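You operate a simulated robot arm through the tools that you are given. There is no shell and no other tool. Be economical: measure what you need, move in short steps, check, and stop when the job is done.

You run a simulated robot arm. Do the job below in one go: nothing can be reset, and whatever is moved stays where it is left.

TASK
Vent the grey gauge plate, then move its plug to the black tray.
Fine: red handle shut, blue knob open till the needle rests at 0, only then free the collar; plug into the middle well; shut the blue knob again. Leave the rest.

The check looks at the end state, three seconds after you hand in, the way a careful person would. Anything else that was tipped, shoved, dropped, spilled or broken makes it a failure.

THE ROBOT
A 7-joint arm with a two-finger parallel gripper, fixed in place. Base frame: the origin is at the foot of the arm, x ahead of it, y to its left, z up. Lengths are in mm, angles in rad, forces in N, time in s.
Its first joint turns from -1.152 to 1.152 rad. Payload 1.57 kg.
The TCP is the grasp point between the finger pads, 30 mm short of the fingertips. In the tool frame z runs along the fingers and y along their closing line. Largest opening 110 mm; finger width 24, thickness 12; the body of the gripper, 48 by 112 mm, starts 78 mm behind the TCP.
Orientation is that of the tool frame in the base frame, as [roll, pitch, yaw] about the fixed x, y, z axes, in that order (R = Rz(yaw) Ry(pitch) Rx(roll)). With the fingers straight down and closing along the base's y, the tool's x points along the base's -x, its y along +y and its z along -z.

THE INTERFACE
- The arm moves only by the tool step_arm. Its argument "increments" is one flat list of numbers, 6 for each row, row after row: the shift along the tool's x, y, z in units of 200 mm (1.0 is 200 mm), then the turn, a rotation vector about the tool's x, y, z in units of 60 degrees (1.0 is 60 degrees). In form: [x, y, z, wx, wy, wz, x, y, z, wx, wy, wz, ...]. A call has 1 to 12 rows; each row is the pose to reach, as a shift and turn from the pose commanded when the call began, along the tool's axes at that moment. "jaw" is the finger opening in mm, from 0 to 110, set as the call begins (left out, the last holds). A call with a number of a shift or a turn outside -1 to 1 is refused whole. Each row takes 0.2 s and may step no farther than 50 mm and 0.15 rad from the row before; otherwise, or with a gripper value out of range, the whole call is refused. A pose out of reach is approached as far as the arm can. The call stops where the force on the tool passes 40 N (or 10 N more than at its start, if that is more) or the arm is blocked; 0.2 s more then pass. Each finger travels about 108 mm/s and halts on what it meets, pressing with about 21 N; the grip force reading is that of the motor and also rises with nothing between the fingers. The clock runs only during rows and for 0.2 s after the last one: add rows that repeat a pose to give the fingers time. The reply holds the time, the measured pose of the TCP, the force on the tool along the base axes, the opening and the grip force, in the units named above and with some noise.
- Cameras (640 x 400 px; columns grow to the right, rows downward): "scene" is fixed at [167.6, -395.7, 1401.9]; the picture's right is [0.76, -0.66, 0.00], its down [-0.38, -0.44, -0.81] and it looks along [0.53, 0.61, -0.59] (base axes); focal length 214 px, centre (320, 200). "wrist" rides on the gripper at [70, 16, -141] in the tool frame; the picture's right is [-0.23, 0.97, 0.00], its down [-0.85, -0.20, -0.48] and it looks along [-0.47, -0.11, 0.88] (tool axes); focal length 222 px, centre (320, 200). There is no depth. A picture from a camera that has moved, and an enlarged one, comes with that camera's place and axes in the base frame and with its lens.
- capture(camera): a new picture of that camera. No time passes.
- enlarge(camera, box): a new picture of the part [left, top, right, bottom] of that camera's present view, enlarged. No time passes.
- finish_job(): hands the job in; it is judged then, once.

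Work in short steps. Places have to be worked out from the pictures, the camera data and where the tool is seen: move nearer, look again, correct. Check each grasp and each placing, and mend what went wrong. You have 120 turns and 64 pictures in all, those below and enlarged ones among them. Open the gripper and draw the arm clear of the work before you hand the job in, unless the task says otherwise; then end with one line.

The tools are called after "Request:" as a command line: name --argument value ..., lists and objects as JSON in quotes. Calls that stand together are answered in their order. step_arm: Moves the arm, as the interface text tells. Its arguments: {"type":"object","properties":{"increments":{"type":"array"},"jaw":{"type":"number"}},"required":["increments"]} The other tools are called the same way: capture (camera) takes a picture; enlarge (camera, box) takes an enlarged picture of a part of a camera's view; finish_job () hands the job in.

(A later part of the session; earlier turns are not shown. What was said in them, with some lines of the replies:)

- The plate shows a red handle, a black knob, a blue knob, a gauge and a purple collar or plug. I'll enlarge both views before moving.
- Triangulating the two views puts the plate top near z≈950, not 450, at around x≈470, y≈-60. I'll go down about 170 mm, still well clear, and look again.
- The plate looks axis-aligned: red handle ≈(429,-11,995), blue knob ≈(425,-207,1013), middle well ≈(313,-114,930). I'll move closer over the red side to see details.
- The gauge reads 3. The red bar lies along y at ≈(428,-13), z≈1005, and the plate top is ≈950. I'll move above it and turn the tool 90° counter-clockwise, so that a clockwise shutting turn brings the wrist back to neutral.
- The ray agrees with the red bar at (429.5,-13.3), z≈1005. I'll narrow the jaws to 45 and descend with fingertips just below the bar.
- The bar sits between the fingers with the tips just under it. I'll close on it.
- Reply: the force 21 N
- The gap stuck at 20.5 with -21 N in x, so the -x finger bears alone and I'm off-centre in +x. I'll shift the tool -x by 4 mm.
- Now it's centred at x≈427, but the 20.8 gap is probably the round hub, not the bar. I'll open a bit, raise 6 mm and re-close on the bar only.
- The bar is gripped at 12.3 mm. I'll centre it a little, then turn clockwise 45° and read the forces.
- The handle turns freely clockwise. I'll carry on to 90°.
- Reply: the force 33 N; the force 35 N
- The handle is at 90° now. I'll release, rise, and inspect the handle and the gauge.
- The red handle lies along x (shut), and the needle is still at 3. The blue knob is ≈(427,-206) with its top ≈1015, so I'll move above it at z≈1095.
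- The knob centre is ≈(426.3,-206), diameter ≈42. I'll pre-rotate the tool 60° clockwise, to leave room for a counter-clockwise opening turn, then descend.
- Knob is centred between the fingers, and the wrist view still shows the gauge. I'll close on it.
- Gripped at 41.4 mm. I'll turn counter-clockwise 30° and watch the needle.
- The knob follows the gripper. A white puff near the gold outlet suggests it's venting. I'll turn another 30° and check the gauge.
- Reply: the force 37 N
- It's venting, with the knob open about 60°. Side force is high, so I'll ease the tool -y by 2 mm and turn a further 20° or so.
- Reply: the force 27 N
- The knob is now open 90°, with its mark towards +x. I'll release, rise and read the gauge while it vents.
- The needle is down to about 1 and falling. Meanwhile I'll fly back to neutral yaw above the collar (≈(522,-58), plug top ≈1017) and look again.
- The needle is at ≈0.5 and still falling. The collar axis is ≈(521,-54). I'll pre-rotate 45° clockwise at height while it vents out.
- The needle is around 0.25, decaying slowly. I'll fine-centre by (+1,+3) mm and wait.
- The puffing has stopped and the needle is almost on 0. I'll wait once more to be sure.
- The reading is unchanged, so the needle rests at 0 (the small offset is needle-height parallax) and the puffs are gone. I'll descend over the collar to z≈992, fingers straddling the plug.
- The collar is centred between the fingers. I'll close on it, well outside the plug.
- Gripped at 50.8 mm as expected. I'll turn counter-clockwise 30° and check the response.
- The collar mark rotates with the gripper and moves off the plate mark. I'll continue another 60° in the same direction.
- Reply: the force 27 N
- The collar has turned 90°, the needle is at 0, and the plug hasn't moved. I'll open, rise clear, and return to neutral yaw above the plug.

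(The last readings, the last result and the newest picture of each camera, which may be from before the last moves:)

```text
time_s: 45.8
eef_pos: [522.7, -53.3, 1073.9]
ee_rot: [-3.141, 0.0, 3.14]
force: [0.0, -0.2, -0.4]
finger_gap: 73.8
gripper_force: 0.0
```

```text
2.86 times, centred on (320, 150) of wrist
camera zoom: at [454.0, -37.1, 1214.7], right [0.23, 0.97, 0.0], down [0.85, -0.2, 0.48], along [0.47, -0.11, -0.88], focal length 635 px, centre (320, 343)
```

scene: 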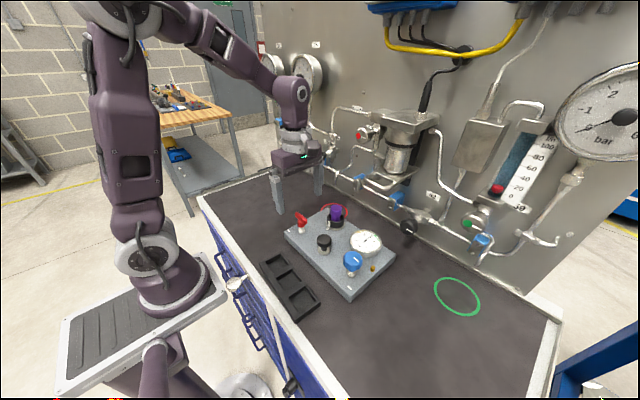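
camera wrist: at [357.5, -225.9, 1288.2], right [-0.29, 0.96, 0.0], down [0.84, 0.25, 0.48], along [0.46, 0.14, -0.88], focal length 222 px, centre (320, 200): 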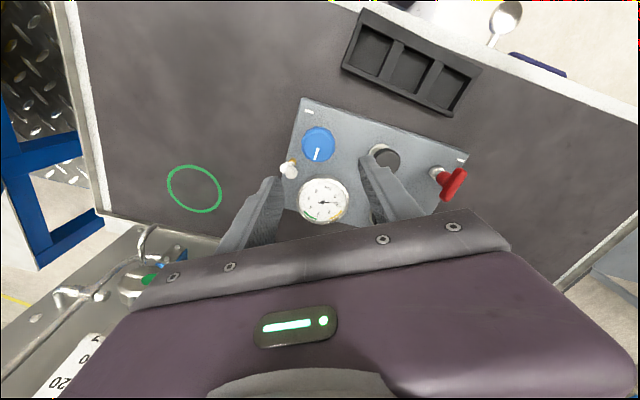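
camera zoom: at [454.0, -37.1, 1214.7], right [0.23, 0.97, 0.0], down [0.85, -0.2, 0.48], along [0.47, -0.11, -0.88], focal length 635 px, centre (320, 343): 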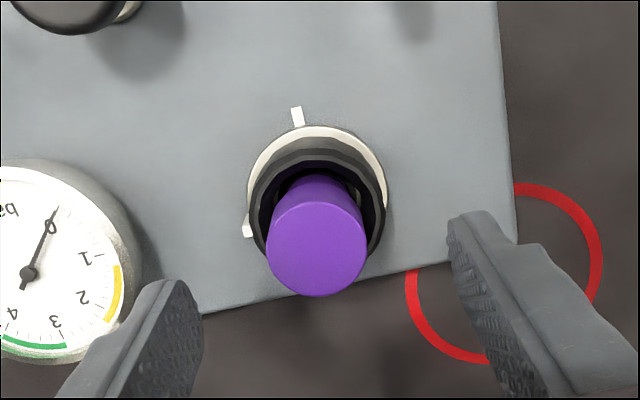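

The needle is on 0 from above too, and the plug top is at (521,-54). I'll descend to z≈1016 and grip the plug head.

Request:
step_arm --increments '[0.006, 0, 0.15, 0, 0, 0, 0.006, 0, 0.29, 0, 0, 0, 0.006, 0, 0.29, 0, 0, 0]'

Request:
step_arm --increments '[0, 0, 0, 0, 0, 0, 0, 0, 0, 0, 0, 0, 0, 0, 0, 0, 0, 0]' --jaw 24

Request:
enlarge --camera "scene" --box '[290, 170, 400, 260]'

```text
time_s: 46.6
eef_pos: [520.2, -53.9, 1016.7]
ee_rot: [3.141, 0.0, -3.141]
force: [0.3, 0.0, -0.5]
finger_gap: 74.1
gripper_force: 0.1
```

```text
time_s: 47.4
eef_pos: [520.2, -53.1, 1016.4]
ee_rot: [-3.141, 0.0, 3.141]
force: [-0.3, 0.1, -0.1]
finger_gap: 32.0
gripper_force: 21.1
```

```text
4.44 times, centred on (345, 215) of scene
camera zoom: at [167.7, -395.7, 1401.9], right [0.76, -0.66, 0.0], down [-0.38, -0.44, -0.81], along [0.53, 0.61, -0.59], focal length 953 px, centre (209, 133)
```

zoom: 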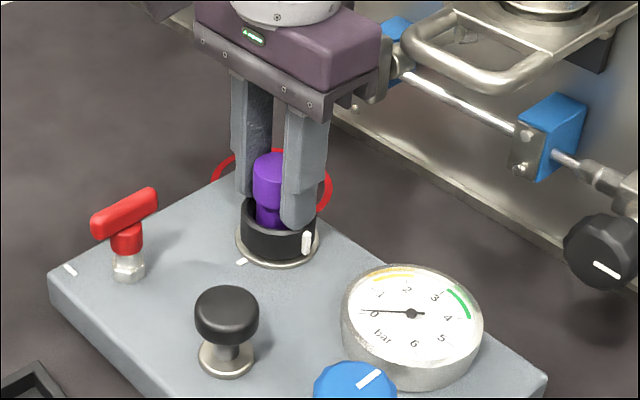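

Plug head gripped at 32 mm. I'll lift gently 10 mm and read the force.

Request:
step_arm --increments '[0, 0, -0.02, 0, 0, 0, 0, 0, -0.05, 0, 0, 0, 0, 0, -0.05, 0, 0, 0]'

Request:
enlarge --camera "scene" --box '[290, 170, 400, 260]'

```text
time_s: 48.2
eef_pos: [522.5, -52.7, 1026.2]
ee_rot: [-3.141, 0.002, 3.141]
force: [0.5, 0.4, -0.2]
finger_gap: 31.9
gripper_force: 20.6
```

```text
4.44 times, centred on (345, 215) of scene
camera zoom: at [167.7, -395.7, 1401.9], right [0.76, -0.66, 0.0], down [-0.38, -0.44, -0.81], along [0.53, 0.61, -0.59], focal length 953 px, centre (209, 133)
```

zoom: 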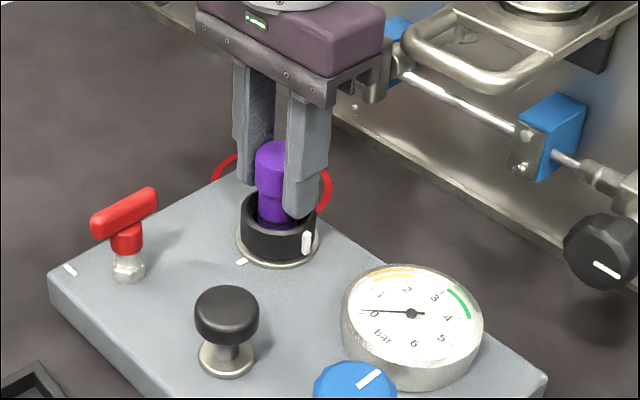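

The plug comes free without load. I'll lift it well clear, to z≈1120.

Request:
step_arm --increments '[0, 0, -0.15, 0, 0, 0, 0, 0, -0.3, 0, 0, 0, 0, 0, -0.48, 0, 0, 0, 0, 0, -0.48, 0, 0, 0]'

Request:
enlarge --camera "scene" --box '[270, 140, 400, 250]'

```text
time_s: 49.2
eef_pos: [520.4, -52.6, 1122.6]
ee_rot: [-3.141, 0.0, 3.141]
force: [-0.2, -0.1, -0.7]
finger_gap: 31.6
gripper_force: 21.0
```

```text
3.64 times, centred on (335, 195) of scene
camera zoom: at [167.7, -395.7, 1401.9], right [0.76, -0.66, 0.0], down [-0.38, -0.44, -0.81], along [0.53, 0.61, -0.59], focal length 780 px, centre (266, 218)
```

zoom: 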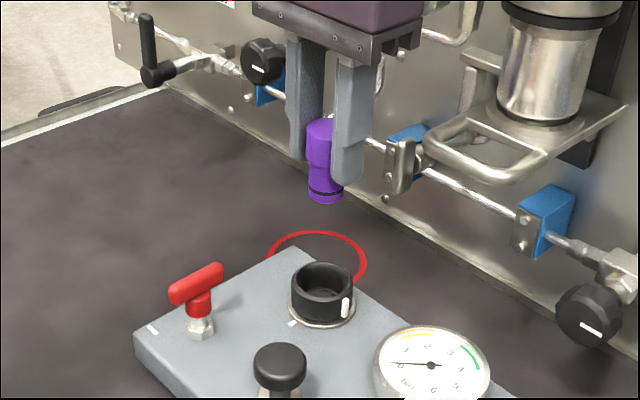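

The plug is out intact, with its bottom ≈55 mm below the TCP. I'll carry it over the plate at this height towards the middle well.

Request:
step_arm --increments '[0.2, -0.06, 0, 0, 0, 0, 0.4, -0.12, 0, 0, 0, 0, 0.6, -0.18, 0, 0, 0, 0, 0.8, -0.24, 0, 0, 0, 0, 1.0, -0.3, 0, 0, 0, 0, 1.0, -0.3, 0, 0, 0, 0]'

Request:
capture --camera "wrist"

Request:
enlarge --camera "scene" --box '[240, 200, 360, 330]'

```text
time_s: 50.6
eef_pos: [321.9, -113.2, 1121.7]
ee_rot: [-3.142, -0.001, -3.14]
force: [0.6, 0.1, -1.7]
finger_gap: 31.7
gripper_force: 20.9
```

```text
20 pictures are left
camera wrist: at [252.6, -96.8, 1263.3], right [0.23, 0.97, 0.0], down [0.85, -0.2, 0.48], along [0.47, -0.11, -0.88], focal length 222 px, centre (320, 200)
```

wrist: 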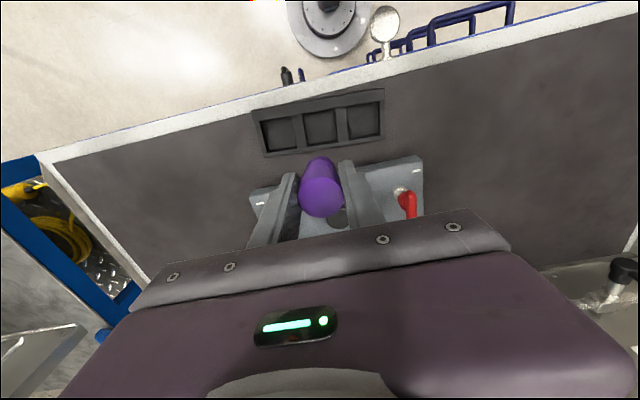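

```text
3.08 times, centred on (300, 265) of scene
camera zoom: at [167.6, -395.7, 1401.9], right [0.76, -0.66, 0.0], down [-0.38, -0.44, -0.81], along [0.53, 0.61, -0.59], focal length 660 px, centre (382, 0)
```

zoom: 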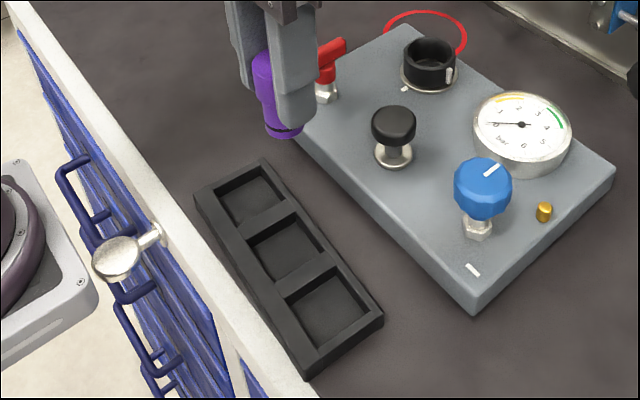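

The middle well is ≈(312,-112.5). I'll move above it with the plug bottom ≈35 mm over the well, then verify.

Request:
step_arm --increments '[0.05, 0.003, 0, 0, 0, 0, 0.05, 0.003, 0.2, 0, 0, 0, 0.05, 0.003, 0.4, 0, 0, 0, 0.05, 0.003, 0.5, 0, 0, 0, 0.05, 0.003, 0.5, 0, 0, 0]'

Request:
enlarge --camera "scene" --box '[240, 220, 340, 330]'

Request:
enlarge --camera "wrist" --box '[220, 80, 420, 220]'

```text
time_s: 51.8
eef_pos: [311.3, -114.4, 1023.1]
ee_rot: [3.14, 0.0, -3.141]
force: [0.6, -0.3, -0.7]
finger_gap: 31.7
gripper_force: 21.5
```

```text
3.64 times, centred on (290, 275) of scene
camera zoom: at [167.7, -395.7, 1401.9], right [0.76, -0.66, 0.0], down [-0.38, -0.44, -0.81], along [0.53, 0.61, -0.59], focal length 780 px, centre (429, -73)
```

zoom: 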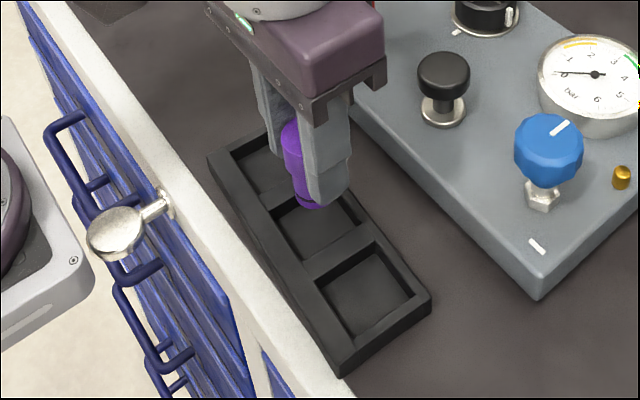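

```text
2.86 times, centred on (320, 150) of wrist
camera zoom: at [242.2, -97.8, 1163.9], right [0.23, 0.97, 0.0], down [0.85, -0.2, 0.48], along [0.47, -0.11, -0.88], focal length 635 px, centre (320, 343)
```

zoom: 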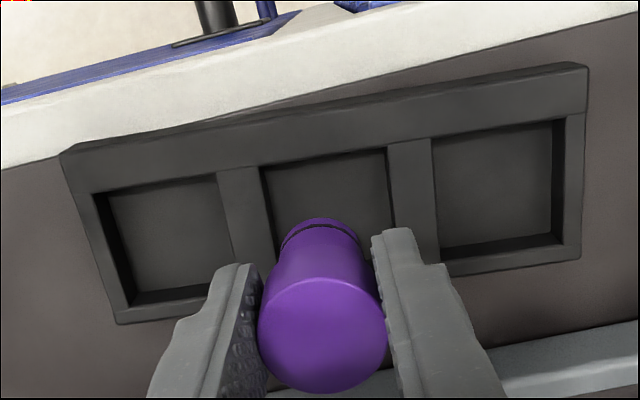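

The estimates settle at the well centre ≈(313.5,-111), with a floor of 920–930. I'll correct sideways and go down to z≈990.

Request:
step_arm --increments '[-0.011, 0.017, 0, 0, 0, 0, -0.011, 0.017, 0.08, 0, 0, 0, -0.011, 0.017, 0.165, 0, 0, 0, -0.011, 0.017, 0.165, 0, 0, 0]'

Request:
enlarge --camera "scene" --box '[260, 230, 330, 310]'

```text
time_s: 52.8
eef_pos: [313.4, -110.4, 986.3]
ee_rot: [-3.141, 0.0, -3.14]
force: [-0.2, 0.3, -0.7]
finger_gap: 31.8
gripper_force: 20.9
```

```text
5.00 times, centred on (295, 270) of scene
camera zoom: at [167.7, -395.7, 1401.9], right [0.76, -0.66, 0.0], down [-0.38, -0.44, -0.81], along [0.53, 0.61, -0.59], focal length 1072 px, centre (445, -150)
```

zoom: 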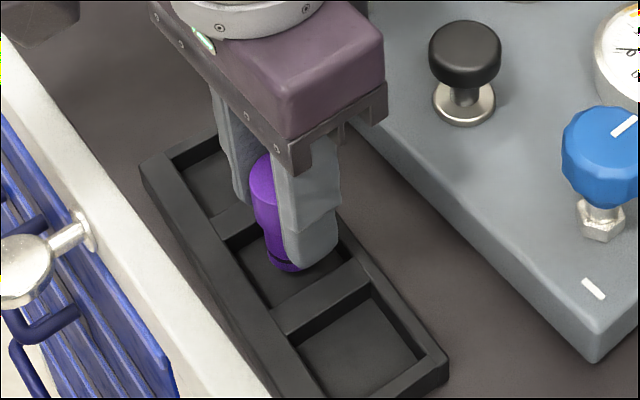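

The plug is inside the middle well with its bottom near the floor. I'll lower in small increments, feeling for contact.

Request:
step_arm --increments '[0, 0, 0.01, 0, 0, 0, 0, 0, 0.02, 0, 0, 0, 0, 0, 0.02, 0, 0, 0]'

Request:
step_arm --increments '[0, 0, 0.01, 0, 0, 0, 0, 0, 0.015, 0, 0, 0, 0, 0, 0.015, 0, 0, 0]'

```text
time_s: 53.6
eef_pos: [311.7, -109.5, 985.5]
ee_rot: [-3.142, -0.001, -3.141]
force: [0.5, -0.2, 0.1]
finger_gap: 32.0
gripper_force: 20.7
```

```text
time_s: 54.4
eef_pos: [313.0, -109.5, 980.2]
ee_rot: [-3.141, 0.0, 3.142]
force: [0.4, 0.4, 7.3]
finger_gap: 31.8
gripper_force: 20.5
```

Contact at 7 N, so the plug stands on the well floor. I'll open to 50 and rise straight up.

Request:
step_arm --increments '[0, 0, -0.003, 0, 0, 0, 0, 0, -0.003, 0, 0, 0, 0, 0, -0.003, 0, 0, 0]' --jaw 50

Request:
step_arm --increments '[0, 0, -0.1, 0, 0, 0, 0, 0, -0.25, 0, 0, 0, 0, 0, -0.45, 0, 0, 0, 0, 0, -0.6, 0, 0, 0, 0, 0, -0.6, 0, 0, 0]'

Request:
enlarge --camera "scene" --box '[250, 200, 370, 320]'

```text
time_s: 55.2
eef_pos: [314.2, -108.6, 981.0]
ee_rot: [-3.14, 0.0, 3.141]
force: [0.0, 0.3, -0.1]
finger_gap: 50.0
gripper_force: 0.1
```

```text
time_s: 56.4
eef_pos: [314.0, -109.1, 1102.5]
ee_rot: [3.141, 0.0, -3.14]
force: [0.2, -0.8, 0.0]
finger_gap: 50.1
gripper_force: 0.0
```

```text
3.33 times, centred on (310, 260) of scene
camera zoom: at [167.6, -395.7, 1401.9], right [0.76, -0.66, 0.0], down [-0.38, -0.44, -0.81], along [0.53, 0.61, -0.59], focal length 715 px, centre (353, 0)
```

zoom: 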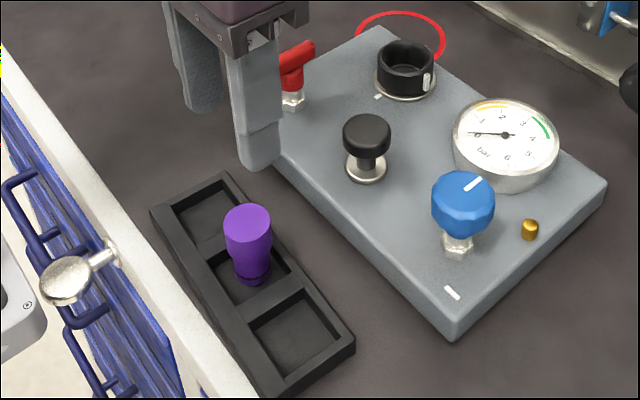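

The plug stands upright in the middle well. Next I'll fly to the blue knob at z≈1100 with a 30° counter-clockwise pre-rotation, to mirror where I released it.

Request:
step_arm --increments '[-0.112, -0.097, 0, 0, 0, -0.1, -0.224, -0.194, 0, 0, 0, -0.2, -0.336, -0.291, 0, 0, 0, -0.3, -0.448, -0.388, 0, 0, 0, -0.4, -0.56, -0.485, 0, 0, 0, -0.5, -0.56, -0.485, 0, 0, 0, -0.5]' --jaw 64

Request:
enlarge --camera "wrist" --box '[220, 80, 420, 220]'

```text
time_s: 57.8
eef_pos: [424.9, -207.8, 1101.1]
ee_rot: [3.14, 0.002, -2.616]
force: [0.2, -0.4, 0.2]
finger_gap: 64.1
gripper_force: 0.0
```

```text
2.86 times, centred on (320, 150) of wrist
camera zoom: at [358.2, -228.0, 1243.3], right [-0.29, 0.96, 0.0], down [0.84, 0.26, 0.48], along [0.46, 0.14, -0.88], focal length 635 px, centre (320, 343)
```

zoom: 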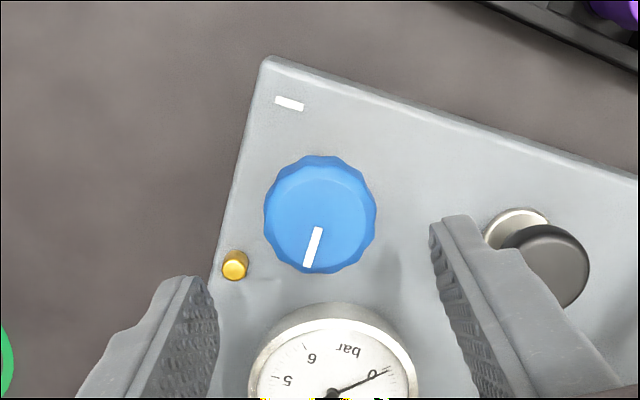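

Knob is centred. I'll descend to z≈1026 and close.

Request:
step_arm --increments '[0, 0, 0.12, 0, 0, 0, 0, 0, 0.24, 0, 0, 0, 0, 0, 0.375, 0, 0, 0, 0, 0, 0.375, 0, 0, 0]'

Request:
step_arm --increments '[0, 0, 0, 0, 0, 0, 0, 0, 0, 0, 0, 0, 0, 0, 0, 0, 0, 0]' --jaw 36

```text
time_s: 58.8
eef_pos: [425.2, -208.0, 1027.1]
ee_rot: [3.141, 0.0, -2.619]
force: [0.7, -0.1, 0.1]
finger_gap: 64.2
gripper_force: 0.0
```

```text
time_s: 59.6
eef_pos: [424.4, -209.3, 1027.7]
ee_rot: [-3.139, -0.001, -2.618]
force: [6.2, -11.5, -0.1]
finger_gap: 41.4
gripper_force: 21.2
```

Gripped at 41.4 mm. I'll turn clockwise the first 45°.

Request:
step_arm --increments '[0, -0.006, 0, 0, 0, 0.125, 0, -0.006, 0, 0, 0, 0.25, 0, -0.006, 0, 0, 0, 0.375, 0, -0.006, 0, 0, 0, 0.5, 0, -0.006, 0, 0, 0, 0.625, 0, -0.006, 0, 0, 0, 0.75]'

```text
time_s: 61.0
eef_pos: [425.7, -206.7, 1026.2]
ee_rot: [3.14, -0.001, 2.877]
force: [-5.7, 13.5, 16.9]
finger_gap: 41.3
gripper_force: 20.7
```

It's turning smoothly with moderate force. I'll do the remaining 45°.

Request:
step_arm --increments '[0, 0, 0, 0, 0, 0.125, 0, 0, 0, 0, 0, 0.25, 0, 0, 0, 0, 0, 0.375, 0, 0, 0, 0, 0, 0.5, 0, 0, 0, 0, 0, 0.625, 0, 0, 0, 0, 0, 0.75, 0, 0, 0, 0, 0, 0.75]'

Request:
capture --camera "wrist"

```text
time_s: 62.6
eef_pos: [426.6, -208.6, 1026.2]
ee_rot: [3.14, 0.004, 2.092]
force: [9.8, 2.1, 2.7]
finger_gap: 44.0
gripper_force: 4.5
```

```text
13 pictures are left
camera wrist: at [407.0, -139.9, 1168.3], right [0.96, 0.29, 0.0], down [0.25, -0.84, 0.48], along [0.14, -0.46, -0.88], focal length 222 px, centre (320, 200)
```

wrist: 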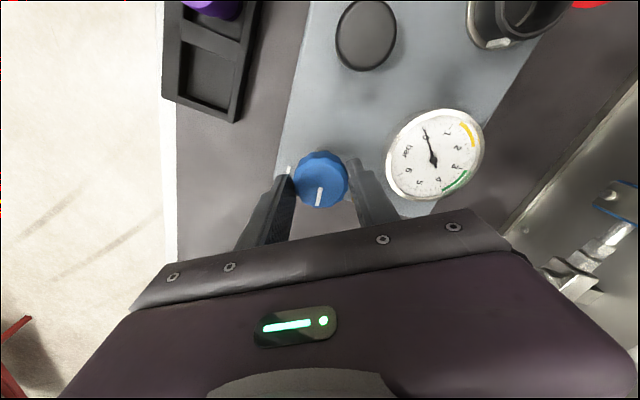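

The gap rose to 44 near the end, so the knob may have hit its stop slightly early. I'll release, rise and check the mark.

Request:
step_arm --increments '[0, 0, 0, 0, 0, 0, 0, 0, 0, 0, 0, 0, 0, 0, -0.2, 0, 0, 0, 0, 0, -0.37, 0, 0, 0, 0, 0, -0.37, 0, 0, 0]' --jaw 64

Request:
enlarge --camera "wrist" --box '[220, 80, 420, 220]'

Request:
enlarge --camera "scene" --box '[320, 210, 410, 290]'

```text
time_s: 63.8
eef_pos: [424.8, -208.0, 1101.1]
ee_rot: [3.141, 0.001, 2.093]
force: [0.4, -0.1, -0.2]
finger_gap: 63.8
gripper_force: 0.1
```

```text
2.86 times, centred on (320, 150) of wrist
camera zoom: at [405.8, -138.7, 1242.4], right [0.96, 0.29, 0.0], down [0.25, -0.84, 0.48], along [0.14, -0.46, -0.88], focal length 635 px, centre (320, 343)
```

zoom: 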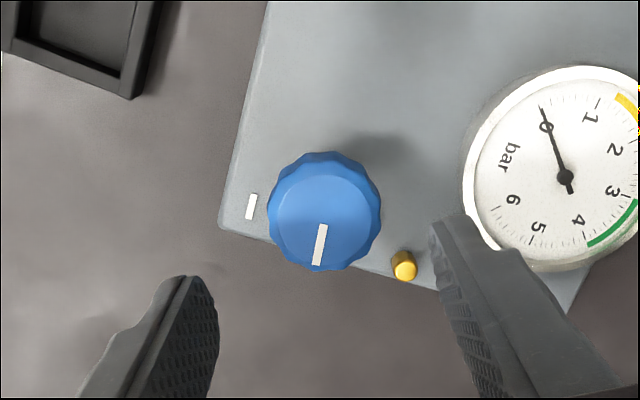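

```text
5.00 times, centred on (365, 250) of scene
camera zoom: at [167.6, -395.7, 1401.9], right [0.76, -0.66, 0.0], down [-0.38, -0.44, -0.81], along [0.53, 0.61, -0.59], focal length 1072 px, centre (95, -50)
```

zoom: 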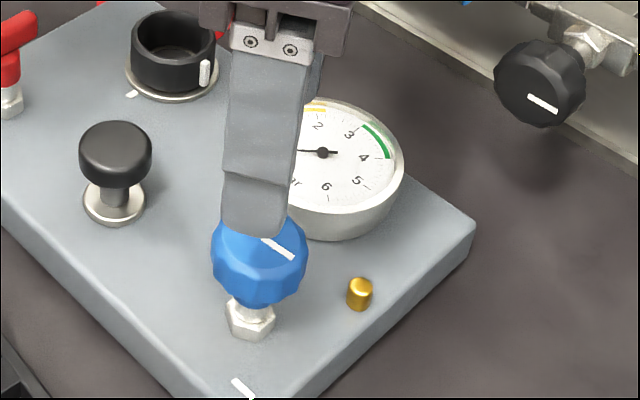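

The mark stopped about 9° short of its original -y direction, so the pads slipped a little. I'll re-phase the gripper by -39° to fit the facets, recentre (+2,+2) mm and grip again.

Request:
step_arm --increments '[0.0035, 0.014, 0, 0, 0, -0.13, 0.0035, 0.014, 0, 0, 0, -0.26, 0.0035, 0.014, 0, 0, 0, -0.39, 0.0035, 0.014, 0, 0, 0, -0.52, 0.0035, 0.014, 0, 0, 0, -0.65, 0.0035, 0.014, 0.12, 0, 0, -0.65, 0.0035, 0.014, 0.25, 0, 0, -0.65, 0.0035, 0.014, 0.375, 0, 0, -0.65, 0.0035, 0.014, 0.375, 0, 0, -0.65]'

Request:
step_arm --increments '[0, 0, 0, 0, 0, 0, 0, 0, 0, 0, 0, 0, 0, 0, 0, 0, 0, 0]' --jaw 36

```text
time_s: 65.8
eef_pos: [429.6, -205.3, 1024.4]
ee_rot: [3.141, 0.0, 2.775]
force: [0.2, -0.3, 0.2]
finger_gap: 64.0
gripper_force: 0.1
```

```text
time_s: 66.6
eef_pos: [429.3, -206.2, 1024.8]
ee_rot: [-3.142, 0.001, 2.774]
force: [-4.4, -10.0, -2.4]
finger_gap: 45.5
gripper_force: 4.8
```

The gap is 45.5, so the pads aren't sitting flat on the facets yet. I'll turn clockwise 10° and see whether it settles.

Request:
step_arm --increments '[0, -0.003, 0, 0, 0, 0.06, 0, -0.003, 0, 0, 0, 0.12, 0, -0.003, 0, 0, 0, 0.17, 0, -0.003, 0, 0, 0, 0.17]'

Request:
enlarge --camera "wrist" --box '[220, 80, 420, 220]'

```text
time_s: 67.6
eef_pos: [428.5, -207.9, 1026.3]
ee_rot: [-3.141, 0.0, 2.594]
force: [-1.3, -9.0, 1.9]
finger_gap: 43.8
gripper_force: 4.8
```

```text
2.86 times, centred on (320, 150) of wrist
camera zoom: at [378.5, -156.3, 1167.4], right [0.7, 0.71, 0.0], down [0.63, -0.61, 0.48], along [0.34, -0.34, -0.88], focal length 635 px, centre (320, 343)
```

zoom: 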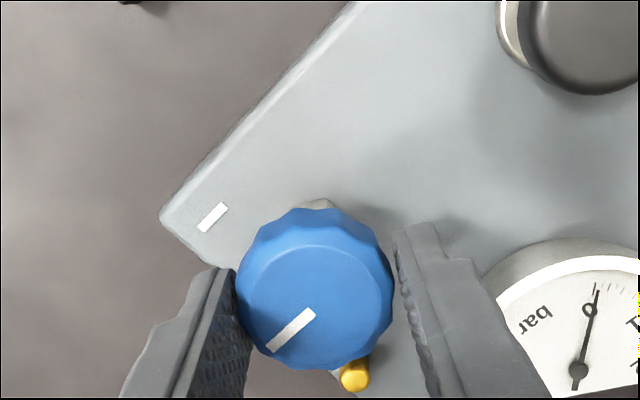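

The mark computes to about -93°, essentially back at its original -y (closed) direction. I'll release, rise and verify.

Request:
step_arm --increments '[0, 0, 0, 0, 0, 0, 0, 0, 0, 0, 0, 0, 0, 0, -0.2, 0, 0, 0, 0, 0, -0.4, 0, 0, 0, 0, 0, -0.6, 0, 0, 0, 0, 0, -0.6, 0, 0, 0]' --jaw 64

Request:
enlarge --camera "wrist" --box '[220, 80, 420, 220]'

```text
time_s: 69.0
eef_pos: [425.7, -205.4, 1149.7]
ee_rot: [-3.141, 0.001, 2.597]
force: [0.5, 0.4, 0.1]
finger_gap: 64.1
gripper_force: 0.1
```

```text
2.86 times, centred on (320, 150) of wrist
camera zoom: at [375.9, -154.7, 1291.3], right [0.7, 0.71, 0.0], down [0.63, -0.61, 0.48], along [0.34, -0.33, -0.88], focal length 635 px, centre (320, 343)
```

zoom: 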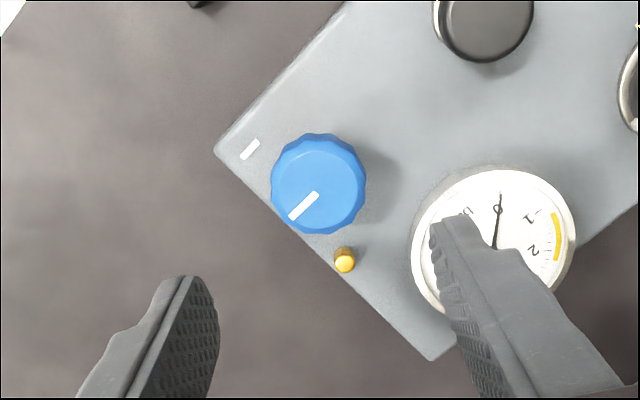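

The mark is back at ≈-91.7°, parallel to the plate tick exactly as at the start, and the gauge is at 0. I'll retreat up and back to neutral.

Request:
step_arm --increments '[0, 0, -0.2, 0, 0, -0.1, 0, 0, -0.4, 0, 0, -0.2, 0, 0, -0.6, 0, 0, -0.3, 0, 0, -0.75, 0, 0, -0.4, 0, 0, -0.75, 0, 0, -0.52, 0, 0, -0.75, 0, 0, -0.52]' --jaw 110

Request:
enlarge --camera "scene" --box '[240, 190, 410, 330]'

Request:
capture --camera "scene"

```text
time_s: 70.4
eef_pos: [427.9, -205.2, 1296.3]
ee_rot: [3.141, 0.0, 3.139]
force: [0.1, -0.1, -0.5]
finger_gap: 110.2
gripper_force: 0.0
```

```text
2.86 times, centred on (325, 260) of scene
camera zoom: at [167.6, -395.7, 1401.9], right [0.76, -0.66, 0.0], down [-0.38, -0.44, -0.81], along [0.53, 0.61, -0.59], focal length 613 px, centre (306, 29)
```

zoom: 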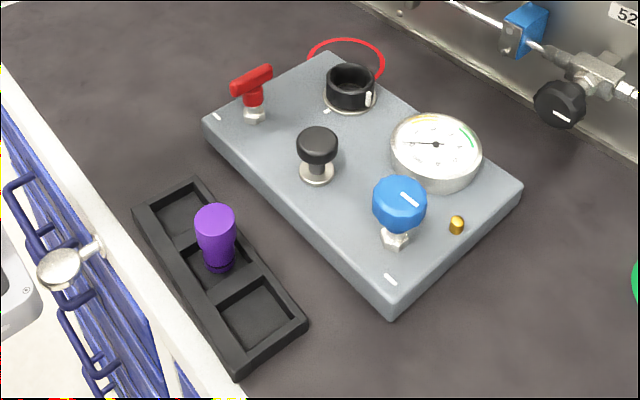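

```text
7 pictures are left
```

scene: 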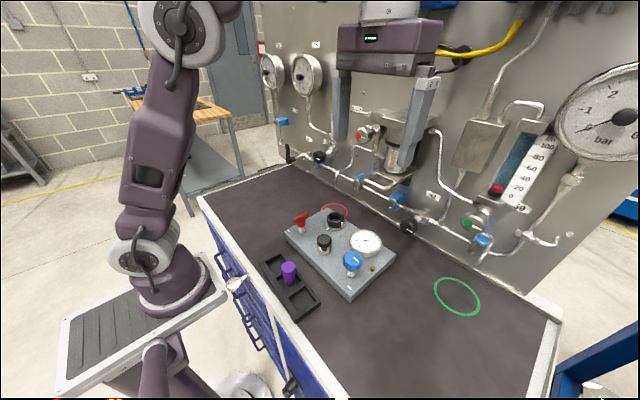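

The final view shows everything in place: red handle shut, blue knob closed, gauge at 0, collar freed, plug upright in the middle well, nothing else disturbed, arm clear. I'll hand in.

Request:
finish_job

```text
The job is handed in.
```

The gauge plate is vented: the red handle is shut, the needle rests at 0 and the blue knob is shut again. The collar was freed only after the needle reached 0, and the plug stands upright in the middle well of the black tray.
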